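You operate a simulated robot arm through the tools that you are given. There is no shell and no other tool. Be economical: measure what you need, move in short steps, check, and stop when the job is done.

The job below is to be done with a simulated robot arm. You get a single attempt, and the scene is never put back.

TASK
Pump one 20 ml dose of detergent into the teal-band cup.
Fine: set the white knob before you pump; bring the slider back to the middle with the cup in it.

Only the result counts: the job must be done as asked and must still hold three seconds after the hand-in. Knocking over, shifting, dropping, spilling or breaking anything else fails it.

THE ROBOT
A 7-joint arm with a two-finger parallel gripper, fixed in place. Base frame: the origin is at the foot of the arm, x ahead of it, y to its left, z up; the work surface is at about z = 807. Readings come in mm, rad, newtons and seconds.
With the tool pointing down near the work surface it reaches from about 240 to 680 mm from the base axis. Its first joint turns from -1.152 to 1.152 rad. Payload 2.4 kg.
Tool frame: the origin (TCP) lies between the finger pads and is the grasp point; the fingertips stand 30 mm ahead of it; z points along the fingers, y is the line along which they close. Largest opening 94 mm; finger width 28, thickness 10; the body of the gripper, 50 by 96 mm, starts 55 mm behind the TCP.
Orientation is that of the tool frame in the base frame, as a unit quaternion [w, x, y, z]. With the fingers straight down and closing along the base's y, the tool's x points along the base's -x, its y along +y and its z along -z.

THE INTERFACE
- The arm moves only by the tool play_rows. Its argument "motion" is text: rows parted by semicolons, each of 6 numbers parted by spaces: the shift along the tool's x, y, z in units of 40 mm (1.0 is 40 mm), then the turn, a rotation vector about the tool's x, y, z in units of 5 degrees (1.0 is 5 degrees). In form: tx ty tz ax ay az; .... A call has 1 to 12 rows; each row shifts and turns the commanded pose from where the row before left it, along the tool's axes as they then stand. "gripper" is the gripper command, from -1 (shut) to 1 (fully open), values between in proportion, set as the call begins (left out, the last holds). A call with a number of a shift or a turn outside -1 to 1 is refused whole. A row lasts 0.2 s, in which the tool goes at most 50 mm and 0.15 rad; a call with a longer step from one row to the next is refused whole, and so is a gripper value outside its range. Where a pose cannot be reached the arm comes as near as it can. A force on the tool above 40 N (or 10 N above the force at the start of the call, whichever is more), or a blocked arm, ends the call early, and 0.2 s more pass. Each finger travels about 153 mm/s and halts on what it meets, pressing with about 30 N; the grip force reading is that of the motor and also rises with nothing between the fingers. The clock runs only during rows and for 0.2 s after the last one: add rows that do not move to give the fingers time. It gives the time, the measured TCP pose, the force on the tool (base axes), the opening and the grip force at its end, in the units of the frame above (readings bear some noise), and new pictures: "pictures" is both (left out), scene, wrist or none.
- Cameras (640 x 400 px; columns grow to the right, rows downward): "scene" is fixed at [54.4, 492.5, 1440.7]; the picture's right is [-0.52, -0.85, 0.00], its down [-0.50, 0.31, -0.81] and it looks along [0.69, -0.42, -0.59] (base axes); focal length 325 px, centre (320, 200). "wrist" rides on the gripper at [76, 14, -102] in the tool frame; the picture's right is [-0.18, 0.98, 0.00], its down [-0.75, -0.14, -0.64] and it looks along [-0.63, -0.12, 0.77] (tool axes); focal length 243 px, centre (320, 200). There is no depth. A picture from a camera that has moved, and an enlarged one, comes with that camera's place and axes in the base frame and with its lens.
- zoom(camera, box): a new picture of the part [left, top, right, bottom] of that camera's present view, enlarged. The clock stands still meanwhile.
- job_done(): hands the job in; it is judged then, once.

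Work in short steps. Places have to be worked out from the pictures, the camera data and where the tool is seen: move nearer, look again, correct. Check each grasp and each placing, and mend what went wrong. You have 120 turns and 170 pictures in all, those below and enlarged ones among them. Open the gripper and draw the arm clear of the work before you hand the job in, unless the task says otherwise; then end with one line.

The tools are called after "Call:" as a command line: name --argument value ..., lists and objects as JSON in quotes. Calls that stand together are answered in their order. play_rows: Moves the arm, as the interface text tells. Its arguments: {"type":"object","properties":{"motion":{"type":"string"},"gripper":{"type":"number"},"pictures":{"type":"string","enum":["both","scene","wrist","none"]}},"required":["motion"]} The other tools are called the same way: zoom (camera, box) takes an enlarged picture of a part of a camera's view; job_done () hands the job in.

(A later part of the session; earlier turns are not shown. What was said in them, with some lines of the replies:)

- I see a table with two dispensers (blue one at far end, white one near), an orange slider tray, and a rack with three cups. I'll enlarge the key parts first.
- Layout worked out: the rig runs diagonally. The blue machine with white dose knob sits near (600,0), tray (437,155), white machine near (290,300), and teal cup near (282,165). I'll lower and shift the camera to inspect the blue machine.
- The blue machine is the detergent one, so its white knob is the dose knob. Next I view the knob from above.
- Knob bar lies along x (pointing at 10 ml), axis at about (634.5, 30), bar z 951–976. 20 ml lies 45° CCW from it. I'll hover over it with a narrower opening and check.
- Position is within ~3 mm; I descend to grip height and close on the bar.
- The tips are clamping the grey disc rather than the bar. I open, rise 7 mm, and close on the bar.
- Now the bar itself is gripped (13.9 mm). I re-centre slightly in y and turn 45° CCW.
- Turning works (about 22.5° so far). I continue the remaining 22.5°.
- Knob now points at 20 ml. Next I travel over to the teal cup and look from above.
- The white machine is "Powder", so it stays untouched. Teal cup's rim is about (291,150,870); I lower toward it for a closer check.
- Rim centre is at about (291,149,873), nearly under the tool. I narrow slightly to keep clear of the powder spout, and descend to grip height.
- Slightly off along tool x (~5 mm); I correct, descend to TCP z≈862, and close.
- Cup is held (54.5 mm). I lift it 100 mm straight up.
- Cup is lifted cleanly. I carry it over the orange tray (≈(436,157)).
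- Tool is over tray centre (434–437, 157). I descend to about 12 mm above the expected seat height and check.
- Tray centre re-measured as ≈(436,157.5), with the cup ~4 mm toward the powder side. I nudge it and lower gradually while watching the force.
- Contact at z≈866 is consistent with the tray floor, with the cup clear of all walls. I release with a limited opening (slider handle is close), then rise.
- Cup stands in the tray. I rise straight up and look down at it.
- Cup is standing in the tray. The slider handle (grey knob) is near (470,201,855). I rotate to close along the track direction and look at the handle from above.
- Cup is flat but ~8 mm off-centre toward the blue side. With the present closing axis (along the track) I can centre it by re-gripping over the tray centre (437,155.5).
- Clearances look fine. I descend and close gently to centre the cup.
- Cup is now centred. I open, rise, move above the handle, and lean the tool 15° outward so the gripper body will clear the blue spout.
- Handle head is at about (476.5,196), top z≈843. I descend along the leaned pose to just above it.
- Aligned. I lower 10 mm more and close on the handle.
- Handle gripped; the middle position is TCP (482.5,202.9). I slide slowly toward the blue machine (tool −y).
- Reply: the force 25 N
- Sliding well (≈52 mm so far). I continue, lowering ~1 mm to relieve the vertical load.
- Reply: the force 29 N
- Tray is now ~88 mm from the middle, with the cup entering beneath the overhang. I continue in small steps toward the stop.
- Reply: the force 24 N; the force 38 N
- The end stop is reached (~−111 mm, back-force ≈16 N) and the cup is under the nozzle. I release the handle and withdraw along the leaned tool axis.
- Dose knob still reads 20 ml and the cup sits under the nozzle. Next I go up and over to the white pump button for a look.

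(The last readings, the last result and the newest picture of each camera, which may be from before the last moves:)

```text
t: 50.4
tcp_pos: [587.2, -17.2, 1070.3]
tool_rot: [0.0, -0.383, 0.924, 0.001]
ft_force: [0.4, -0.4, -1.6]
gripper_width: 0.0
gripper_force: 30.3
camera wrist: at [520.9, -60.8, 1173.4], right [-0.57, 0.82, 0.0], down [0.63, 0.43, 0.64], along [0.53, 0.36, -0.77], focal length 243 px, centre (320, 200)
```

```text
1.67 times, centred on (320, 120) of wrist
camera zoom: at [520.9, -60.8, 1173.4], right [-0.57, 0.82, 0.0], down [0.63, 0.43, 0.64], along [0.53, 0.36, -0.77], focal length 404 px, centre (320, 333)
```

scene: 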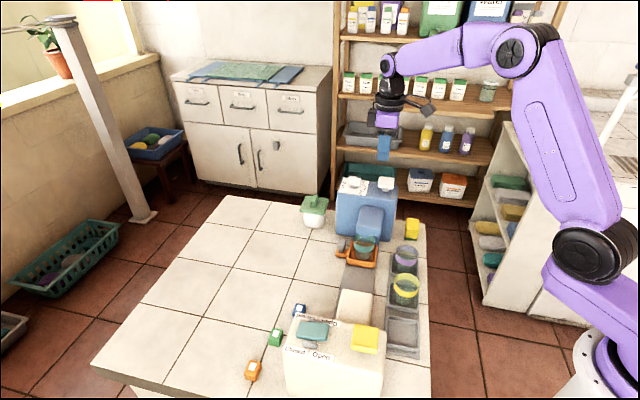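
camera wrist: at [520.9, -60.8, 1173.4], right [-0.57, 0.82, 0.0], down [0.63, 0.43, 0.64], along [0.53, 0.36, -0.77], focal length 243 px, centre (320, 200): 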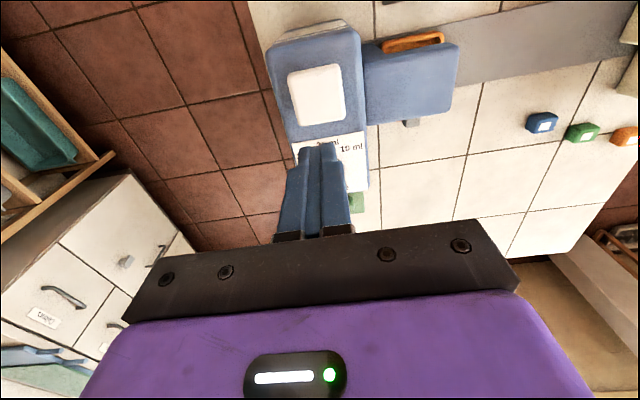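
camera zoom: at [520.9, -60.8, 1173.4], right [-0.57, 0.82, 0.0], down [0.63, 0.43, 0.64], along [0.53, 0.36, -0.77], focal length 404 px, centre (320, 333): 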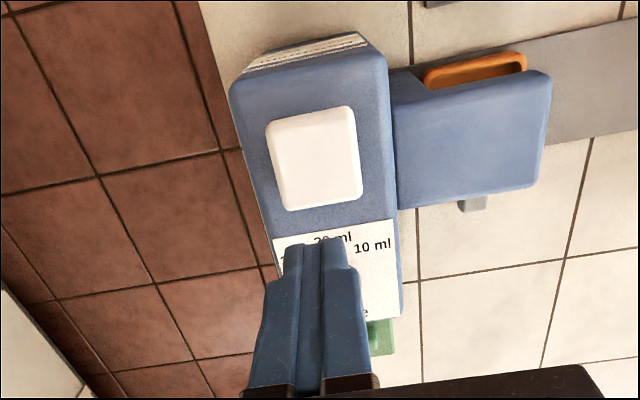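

Button centre is about (572,−29), top z≈978. I move over it with closed fingers, ~10 mm above.

Call:
play_rows --motion "0.24 0.025 0.3 0 0 0;0.24 0.025 0.4 0 0 0;0 0 0.4 0 0 0;0 0 0.2 0 0 0;0 0 0 0 0 0"

Call:
zoom --camera "wrist" --box '[220, 40, 420, 240]'

Call:
zoom --camera "scene" --box '[330, 140, 410, 215]'

```text
t: 51.6
tcp_pos: [570.0, -28.6, 1020.8]
tool_rot: [0.0, -0.382, 0.924, 0.001]
ft_force: [-0.6, -0.3, -0.8]
gripper_width: 0.2
gripper_force: 30.1
camera wrist: at [505.3, -72.4, 1123.4], right [-0.56, 0.83, 0.0], down [0.63, 0.43, 0.64], along [0.53, 0.36, -0.77], focal length 243 px, centre (320, 200)
```

scene: 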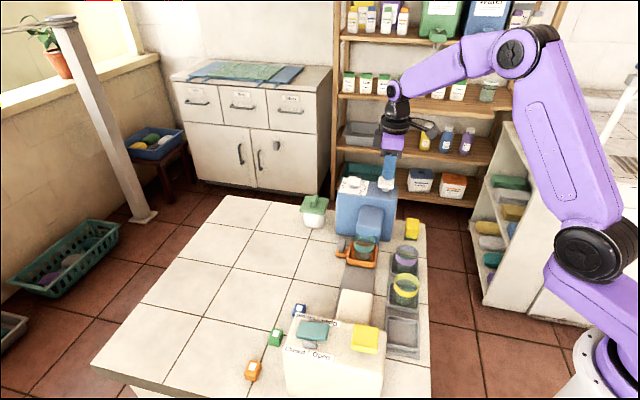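
wrist: 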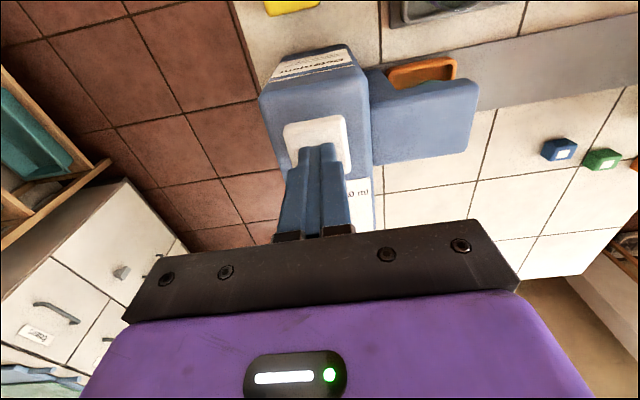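

```text
2.00 times, centred on (320, 140) of wrist
camera zoom: at [505.3, -72.4, 1123.4], right [-0.56, 0.83, 0.0], down [0.63, 0.43, 0.64], along [0.53, 0.36, -0.77], focal length 485 px, centre (320, 320)
```

zoom: 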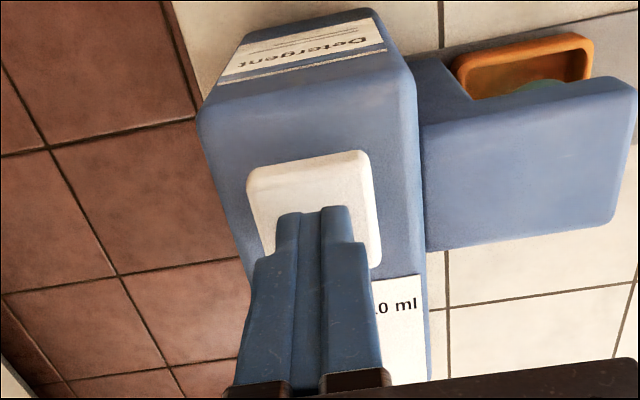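

```text
5.33 times, centred on (370, 178) of scene
camera zoom: at [54.4, 492.5, 1440.7], right [-0.52, -0.85, 0.0], down [-0.5, 0.31, -0.81], along [0.69, -0.42, -0.59], focal length 1732 px, centre (53, 320)
```

zoom: 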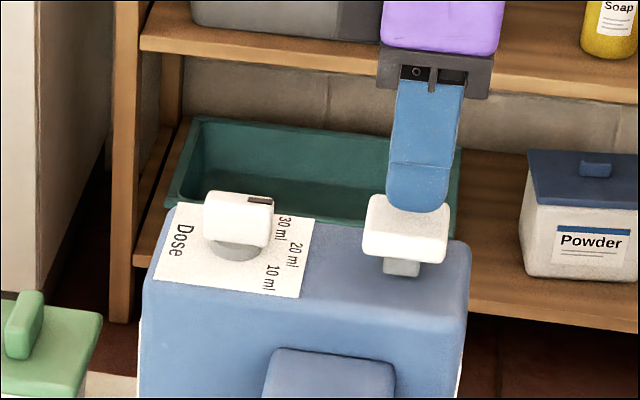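

Fingertips are over the button, ~12 mm above. I press straight down in one stroke, letting the force limit end it.

Call:
play_rows --motion "0.1 -0.03 0.1 0 0 0;0 0 0.12 0 0 0;0 0 0.1 0 0 0;0 0 0.1 0 0 0;0 0 0.1 0 0 0;0 0 0.1 0 0 0"

Call:
zoom --camera "scene" --box '[320, 150, 420, 280]'

```text
t: 53.1
tcp_pos: [566.8, -32.2, 998.6]
tool_rot: [0.002, -0.382, 0.924, -0.001]
ft_force: [-9.1, 1.0, 17.0]
gripper_width: 0.0
gripper_force: 30.1
stopped in row 6: the force on the tool passed its limit (the readings are from after the stop); the commanded pose is now the measured one
camera wrist: at [502.0, -76.6, 1101.9], right [-0.57, 0.82, 0.0], down [0.63, 0.43, 0.65], along [0.53, 0.36, -0.76], focal length 243 px, centre (320, 200)
```

scene: 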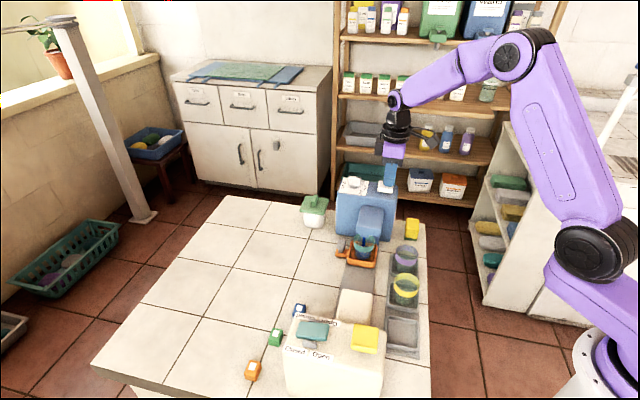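
wrist: 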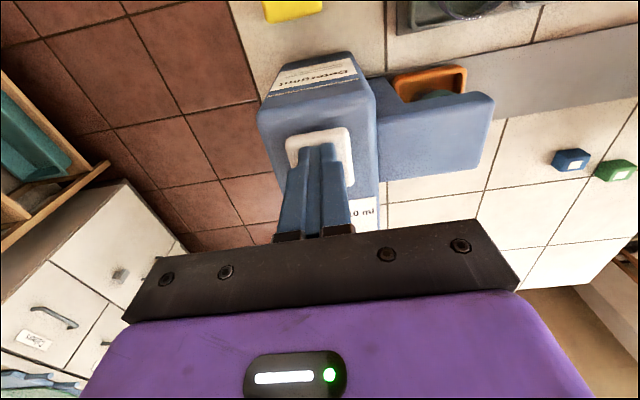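

```text
3.08 times, centred on (370, 215) of scene
camera zoom: at [53.8, 492.6, 1440.7], right [-0.52, -0.85, 0.0], down [-0.5, 0.31, -0.81], along [0.69, -0.42, -0.59], focal length 999 px, centre (166, 154)
```

zoom: 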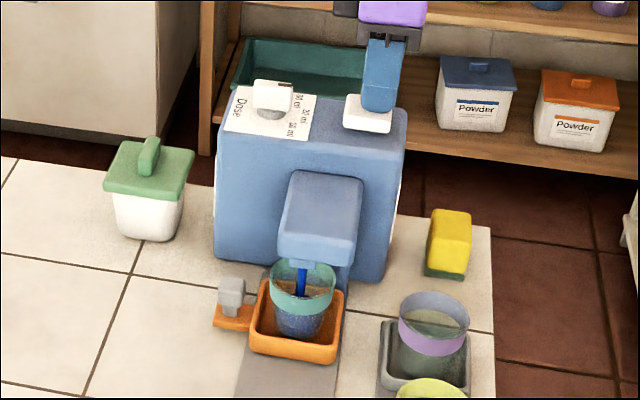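

The button bottomed and blue detergent is streaming into the cup. I hold still briefly and look again.

Call:
play_rows --motion "0 0 0 0 0 0;0 0 0 0 0 0;0 0 0 0 0 0;0 0 0 0 0 0" --pictures "none"

Call:
zoom --camera "scene" --box '[320, 200, 400, 280]'

```text
t: 54.1
tcp_pos: [568.3, -32.2, 999.2]
tool_rot: [0.003, -0.383, 0.924, -0.001]
ft_force: [-11.5, 1.2, 27.9]
gripper_width: 0.0
gripper_force: 30.2
```

```text
5.00 times, centred on (360, 240) of scene
camera zoom: at [53.5, 492.6, 1440.7], right [-0.52, -0.85, 0.0], down [-0.5, 0.31, -0.81], along [0.69, -0.42, -0.59], focal length 1624 px, centre (120, 0)
```

zoom: 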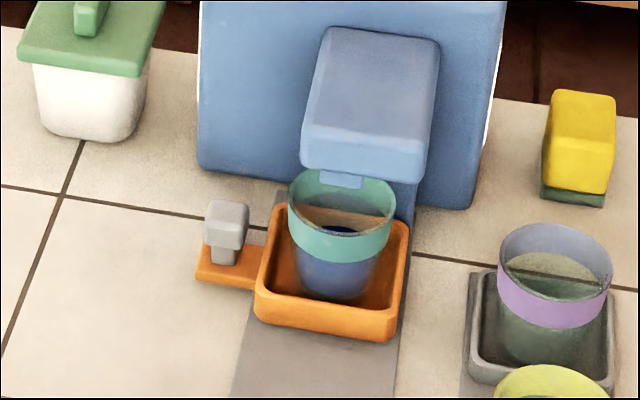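

Stream has ended and the dose is in the cup. I lift off in one go, return beside the slider handle with the outward lean, and open for the grip.

Call:
play_rows --motion "0 0 -0.6 0 0 0;0 0 -0.6 0 0 0;0 0 -0.6 0 0 0;-0.72 0.455 0 0 0 0;-0.72 0.455 0 0 0 0;-0.72 0.455 0 0 0 0;-0.72 0.455 0 0 0 0;-0.72 0.455 0 0 0 0;-0.72 0.455 0 0 0 0;0 0 0 0 0 0" --pictures "none"

Call:
play_rows --motion "0 0 0 0 1 0;0 0 0.8 0 1 0;0 0 0.8 0 1 0;0 0 0.8 0 0 0;0 0 0 0 0 0" --gripper 0

Call:
zoom --camera "wrist" --box '[200, 0, 440, 200]'

Call:
zoom --camera "scene" --box '[310, 150, 420, 280]'

```text
t: 56.3
tcp_pos: [613.2, 165.2, 1069.7]
tool_rot: [0.002, -0.382, 0.924, -0.001]
ft_force: [-0.4, 0.1, 1.0]
gripper_width: 0.0
gripper_force: 29.8
```

```text
t: 57.5
tcp_pos: [599.3, 155.0, 974.7]
tool_rot: [-0.118, -0.379, 0.917, -0.051]
ft_force: [-0.6, -0.5, 0.2]
gripper_width: 47.0
gripper_force: 0.0
camera wrist: at [555.2, 132.3, 1093.7], right [-0.57, 0.82, -0.05], down [0.73, 0.53, 0.43], along [0.38, 0.21, -0.9], focal length 243 px, centre (320, 200)
```

scene: 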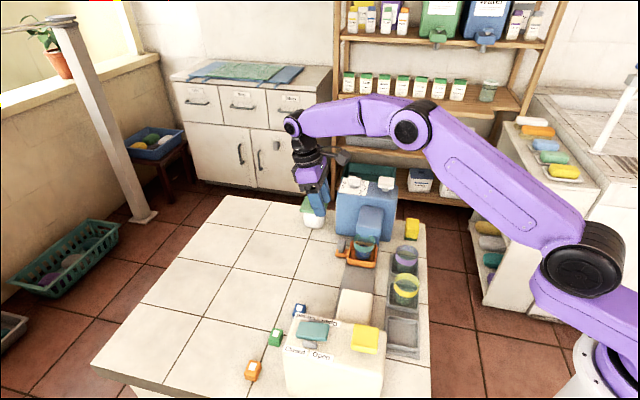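
wrist: 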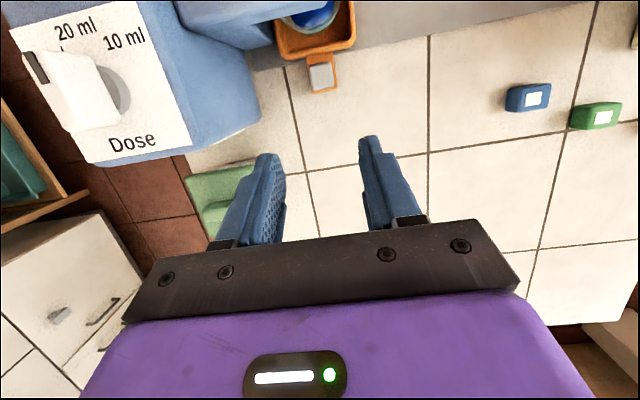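

```text
2.00 times, centred on (320, 100) of wrist
camera zoom: at [555.2, 132.3, 1093.7], right [-0.57, 0.82, -0.05], down [0.73, 0.53, 0.43], along [0.38, 0.21, -0.9], focal length 485 px, centre (320, 400)
```

zoom: 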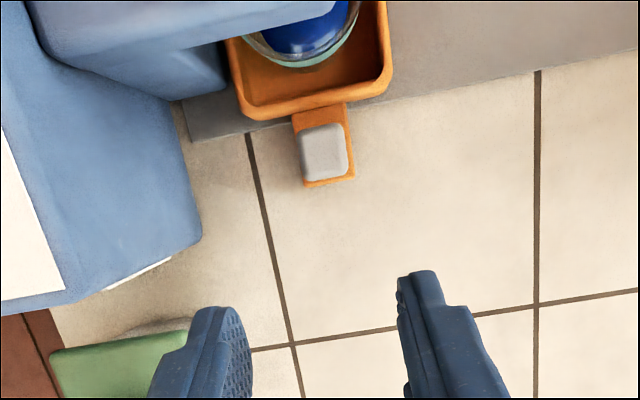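

```text
3.08 times, centred on (365, 215) of scene
camera zoom: at [54.4, 492.5, 1440.7], right [-0.52, -0.85, 0.0], down [-0.5, 0.31, -0.81], along [0.69, -0.42, -0.59], focal length 999 px, centre (182, 154)
```

zoom: 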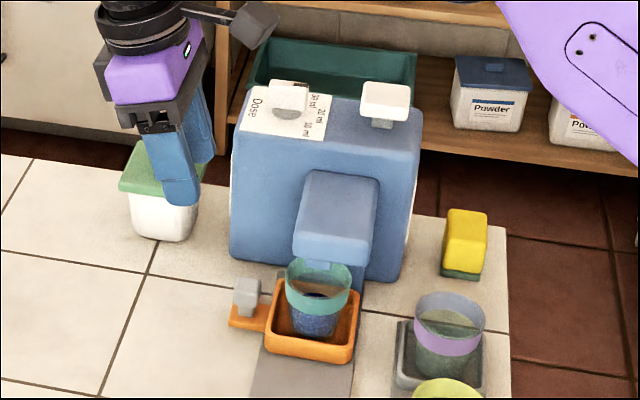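

The detergent is in the cup. Handle is at (556,118); I descend back to just above the grasp pose.

Call:
play_rows --motion "0.1 0.027 0.69 0 0 0;0.11 0.027 0.69 0 0 0;0.11 0.027 0.69 0 0 0;0.11 0.027 0.69 0 0 0;0 0 0 0 0 0"

Call:
zoom --camera "wrist" --box '[220, 60, 440, 240]'

```text
t: 58.7
tcp_pos: [567.4, 126.8, 872.2]
tool_rot: [-0.118, -0.379, 0.916, -0.051]
ft_force: [-0.4, 0.3, -0.7]
gripper_width: 47.2
gripper_force: 0.0
camera wrist: at [521.4, 103.1, 991.6], right [-0.57, 0.82, -0.05], down [0.73, 0.53, 0.43], along [0.38, 0.21, -0.9], focal length 243 px, centre (320, 200)
```

scene: 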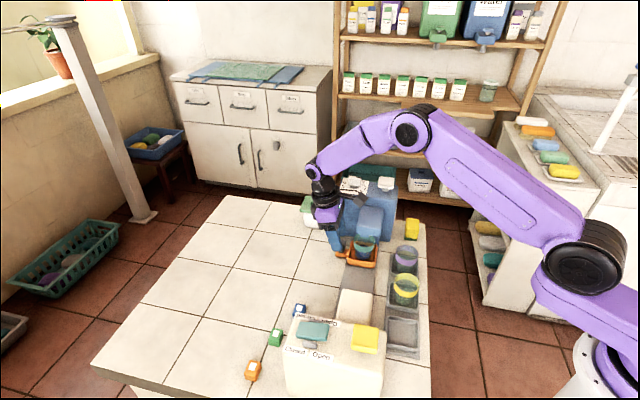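
wrist: 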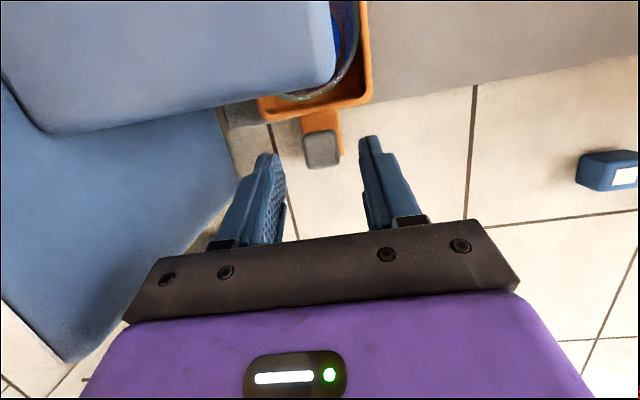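

```text
2.22 times, centred on (330, 150) of wrist
camera zoom: at [521.4, 103.1, 991.6], right [-0.57, 0.82, -0.05], down [0.73, 0.53, 0.43], along [0.38, 0.21, -0.9], focal length 539 px, centre (298, 311)
```

zoom: 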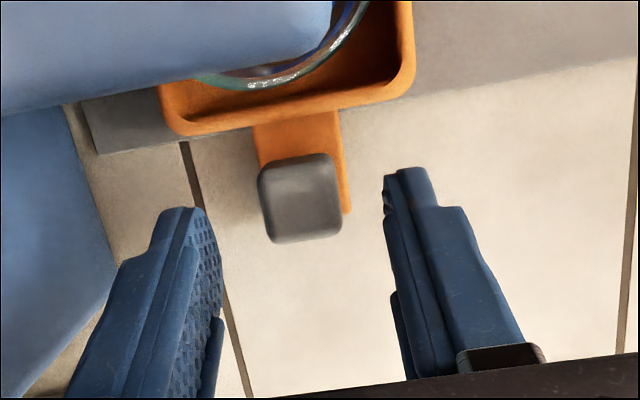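

Call:
play_rows --motion "0.045 0.02 0.17 0 0 0;0.035 0.02 0.165 0 0 0;0 0 0 0 0 0" --pictures "none"

Call:
zoom --camera "wrist" --box '[220, 60, 440, 240]'

```text
t: 59.5
tcp_pos: [560.9, 122.3, 861.3]
tool_rot: [-0.119, -0.379, 0.916, -0.051]
ft_force: [-0.2, -0.3, -0.2]
gripper_width: 47.1
gripper_force: 0.1
```

```text
2.22 times, centred on (330, 150) of wrist
camera zoom: at [516.0, 99.3, 979.7], right [-0.57, 0.82, -0.05], down [0.73, 0.53, 0.43], along [0.38, 0.21, -0.9], focal length 539 px, centre (298, 311)
```

zoom: 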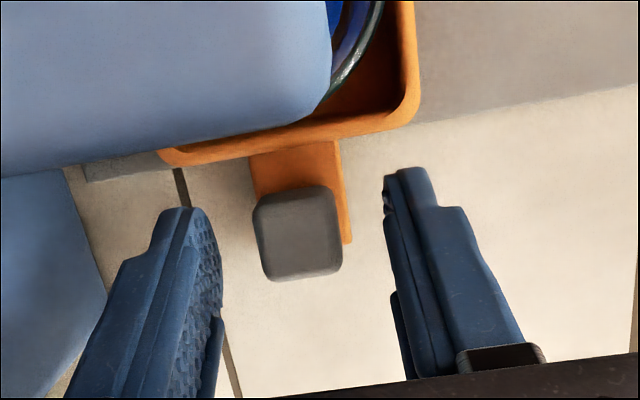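

Aligned like the first grasp. I close on the handle.

Call:
play_rows --motion "-0.01 0 0.035 0 0 0;0 0 0 0 0 0;0 0 0 0 0 0" --gripper -1 --pictures "none"

```text
t: 60.3
tcp_pos: [560.6, 122.9, 861.1]
tool_rot: [-0.118, -0.379, 0.916, -0.051]
ft_force: [-5.5, -2.1, 17.4]
gripper_width: 21.6
gripper_force: 45.5
```

Gripped (21.6 mm). I slide back slowly toward the middle (111.8 mm in all), first half now.

Call:
play_rows --motion "0.006 0.05 -0.024 0 0 0;0 0.1 0 0 0 0;0 0.15 0 0 0 0;0 0.2 0 0 0 0;0 0.2 0 0 0 0;0 0.2 0 0 0 0;0 0.2 0 0 0 0;0 0.15 0 0 0 0;0 0.1 0 0 0 0;0 0.05 0 0 0 0"

Call:
zoom --camera "scene" --box '[310, 190, 410, 300]'

```text
t: 62.5
tcp_pos: [521.1, 161.9, 861.1]
tool_rot: [-0.118, -0.378, 0.917, -0.051]
ft_force: [-2.8, -4.0, 8.3]
gripper_width: 21.6
gripper_force: 44.7
camera wrist: at [476.0, 139.2, 979.5], right [-0.57, 0.82, -0.05], down [0.73, 0.53, 0.43], along [0.38, 0.21, -0.9], focal length 243 px, centre (320, 200)
```

scene: 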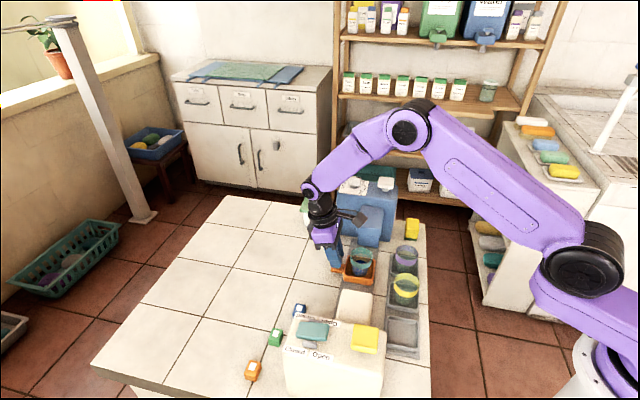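
wrist: 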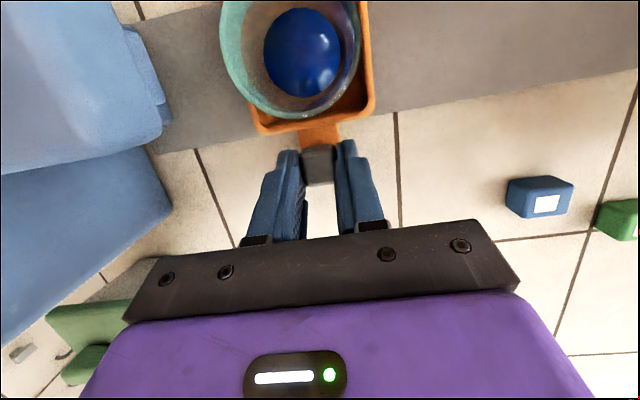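

```text
3.64 times, centred on (360, 245) of scene
camera zoom: at [54.2, 492.4, 1440.7], right [-0.52, -0.85, 0.0], down [-0.5, 0.31, -0.81], along [0.69, -0.42, -0.59], focal length 1181 px, centre (174, 36)
```

zoom: 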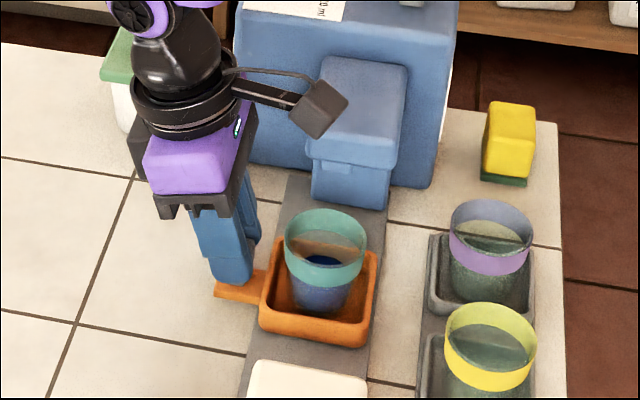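

Cup rides well with the detergent in it. Now the remaining ~56 mm to the middle.

Call:
play_rows --motion "0 0.05 0 0 0 0;0 0.1 0 0 0 0;0 0.15 0 0 0 0;0 0.2 0 0 0 0;0 0.2 0 0 0 0;0 0.2 0 0 0 0;0 0.2 0 0 0 0;0 0.15 0 0 0 0;0 0.1 0 0 0 0;0 0.05 0 0 0 0;0 0 0 0 0 0"

Call:
zoom --camera "scene" --box '[300, 190, 420, 310]'

```text
t: 64.9
tcp_pos: [481.5, 202.8, 861.4]
tool_rot: [-0.118, -0.38, 0.916, -0.05]
ft_force: [0.2, -2.1, 4.1]
gripper_width: 21.9
gripper_force: 44.6
camera wrist: at [436.4, 178.9, 979.5], right [-0.57, 0.82, -0.05], down [0.73, 0.53, 0.43], along [0.38, 0.21, -0.9], focal length 243 px, centre (320, 200)
```

scene: 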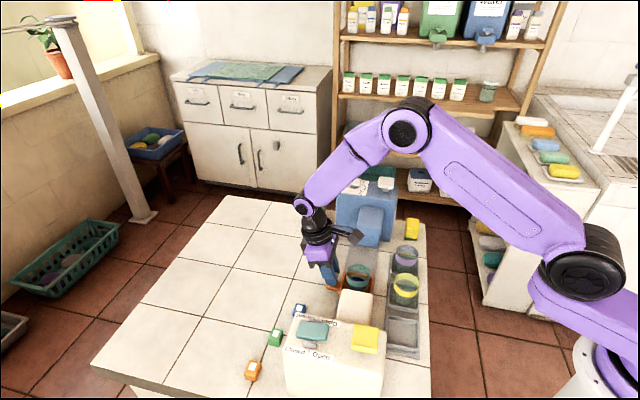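
wrist: 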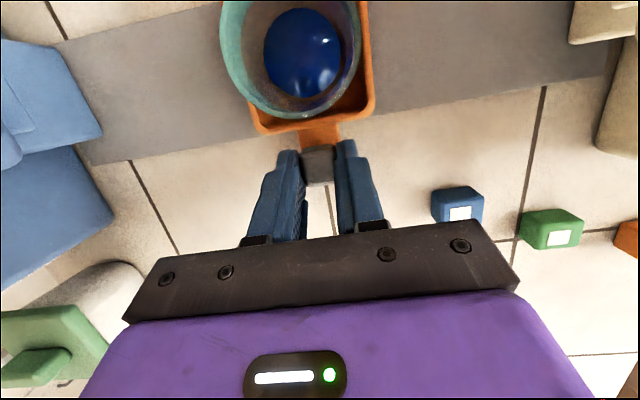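

```text
3.33 times, centred on (360, 250) of scene
camera zoom: at [54.3, 492.5, 1440.7], right [-0.52, -0.85, 0.0], down [-0.5, 0.31, -0.81], along [0.69, -0.42, -0.59], focal length 1083 px, centre (187, 33)
```

zoom: 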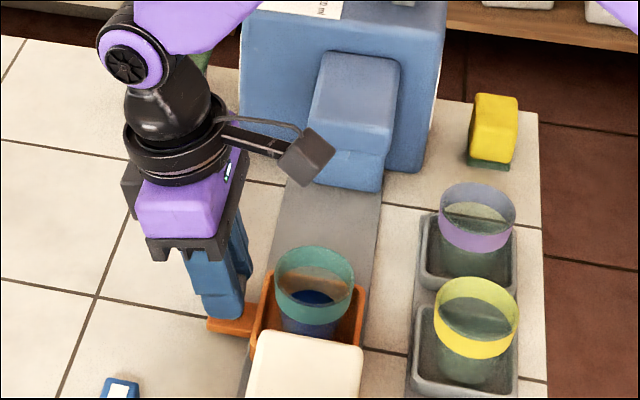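

Slider is back at its original middle position (readings and pictures match the first grasp). I release and withdraw along the tool axis, then check.

Call:
play_rows --motion "0 0 0 0 0 0;0 0 0 0 0 0;0 0 0 0 0 0;0 0 -0.3 0 0 0;0 0 -0.6 0 0 0;-0.2 0 -0.8 0 0 0;-0.2 0 -0.9 0 0 0;-0.2 0 -0.9 0 0 0;-0.4 0 -0.8 0 0 0;0 0 0 0 0 0" --gripper 0.1

Call:
zoom --camera "scene" --box '[300, 170, 440, 320]'

Call:
zoom --camera "wrist" --box '[180, 0, 440, 160]'

```text
t: 67.1
tcp_pos: [539.5, 261.8, 1017.2]
tool_rot: [-0.118, -0.379, 0.916, -0.051]
ft_force: [0.3, -0.7, -0.5]
gripper_width: 51.8
gripper_force: 0.0
camera wrist: at [493.4, 238.0, 1136.4], right [-0.57, 0.82, -0.05], down [0.73, 0.53, 0.43], along [0.38, 0.21, -0.9], focal length 243 px, centre (320, 200)
```

scene: 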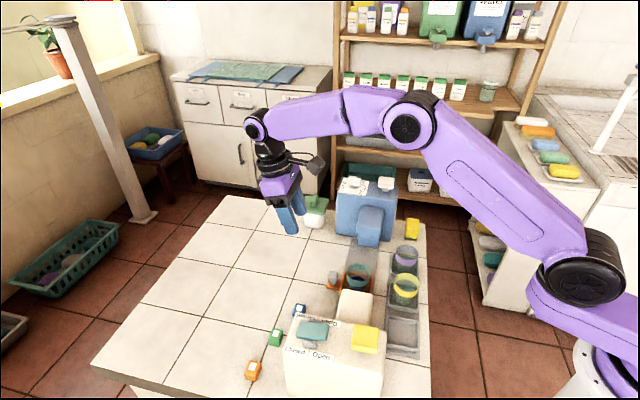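
wrist: 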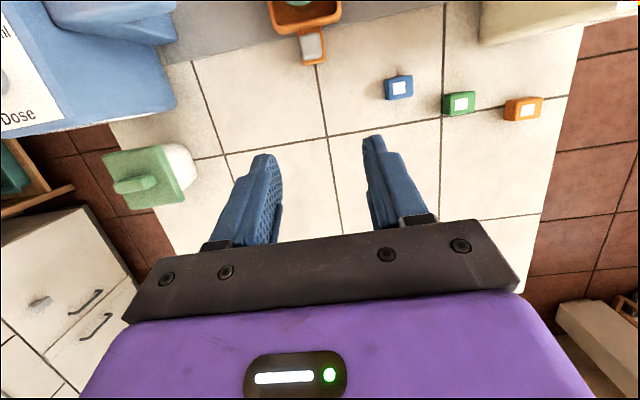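

```text
2.67 times, centred on (370, 245) of scene
camera zoom: at [54.4, 492.6, 1440.7], right [-0.52, -0.85, 0.0], down [-0.5, 0.31, -0.81], along [0.69, -0.42, -0.59], focal length 866 px, centre (187, 80)
```

zoom: 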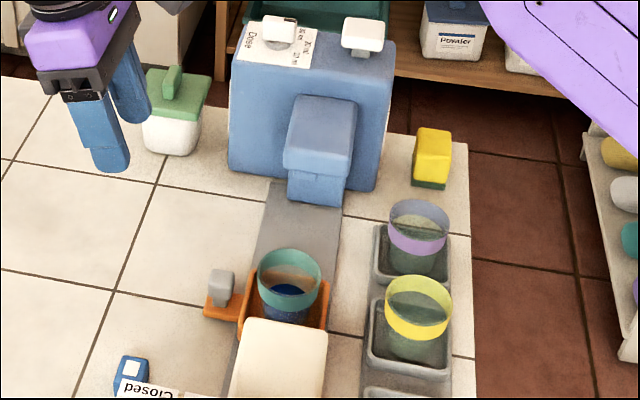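

```text
2.46 times, centred on (310, 80) of wrist
camera zoom: at [493.4, 238.0, 1136.4], right [-0.57, 0.82, -0.05], down [0.73, 0.53, 0.43], along [0.38, 0.21, -0.9], focal length 597 px, centre (345, 495)
```

zoom: 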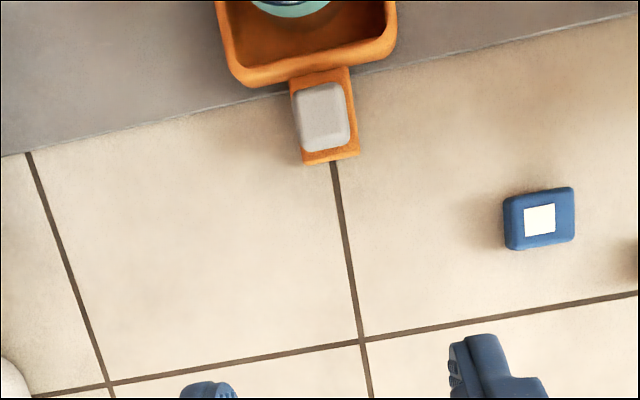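

The slider is back in the middle holding the teal cup with the detergent in it, the knob is on 20 ml, and the gripper is open and clear. I hand the job in.

Call:
job_done

```text
The job is handed in.
```

I set the white knob to 20 ml and pressed the detergent pump once with the teal-band cup under the nozzle. The slider is back in the middle with the cup, now holding detergent, standing in its tray.
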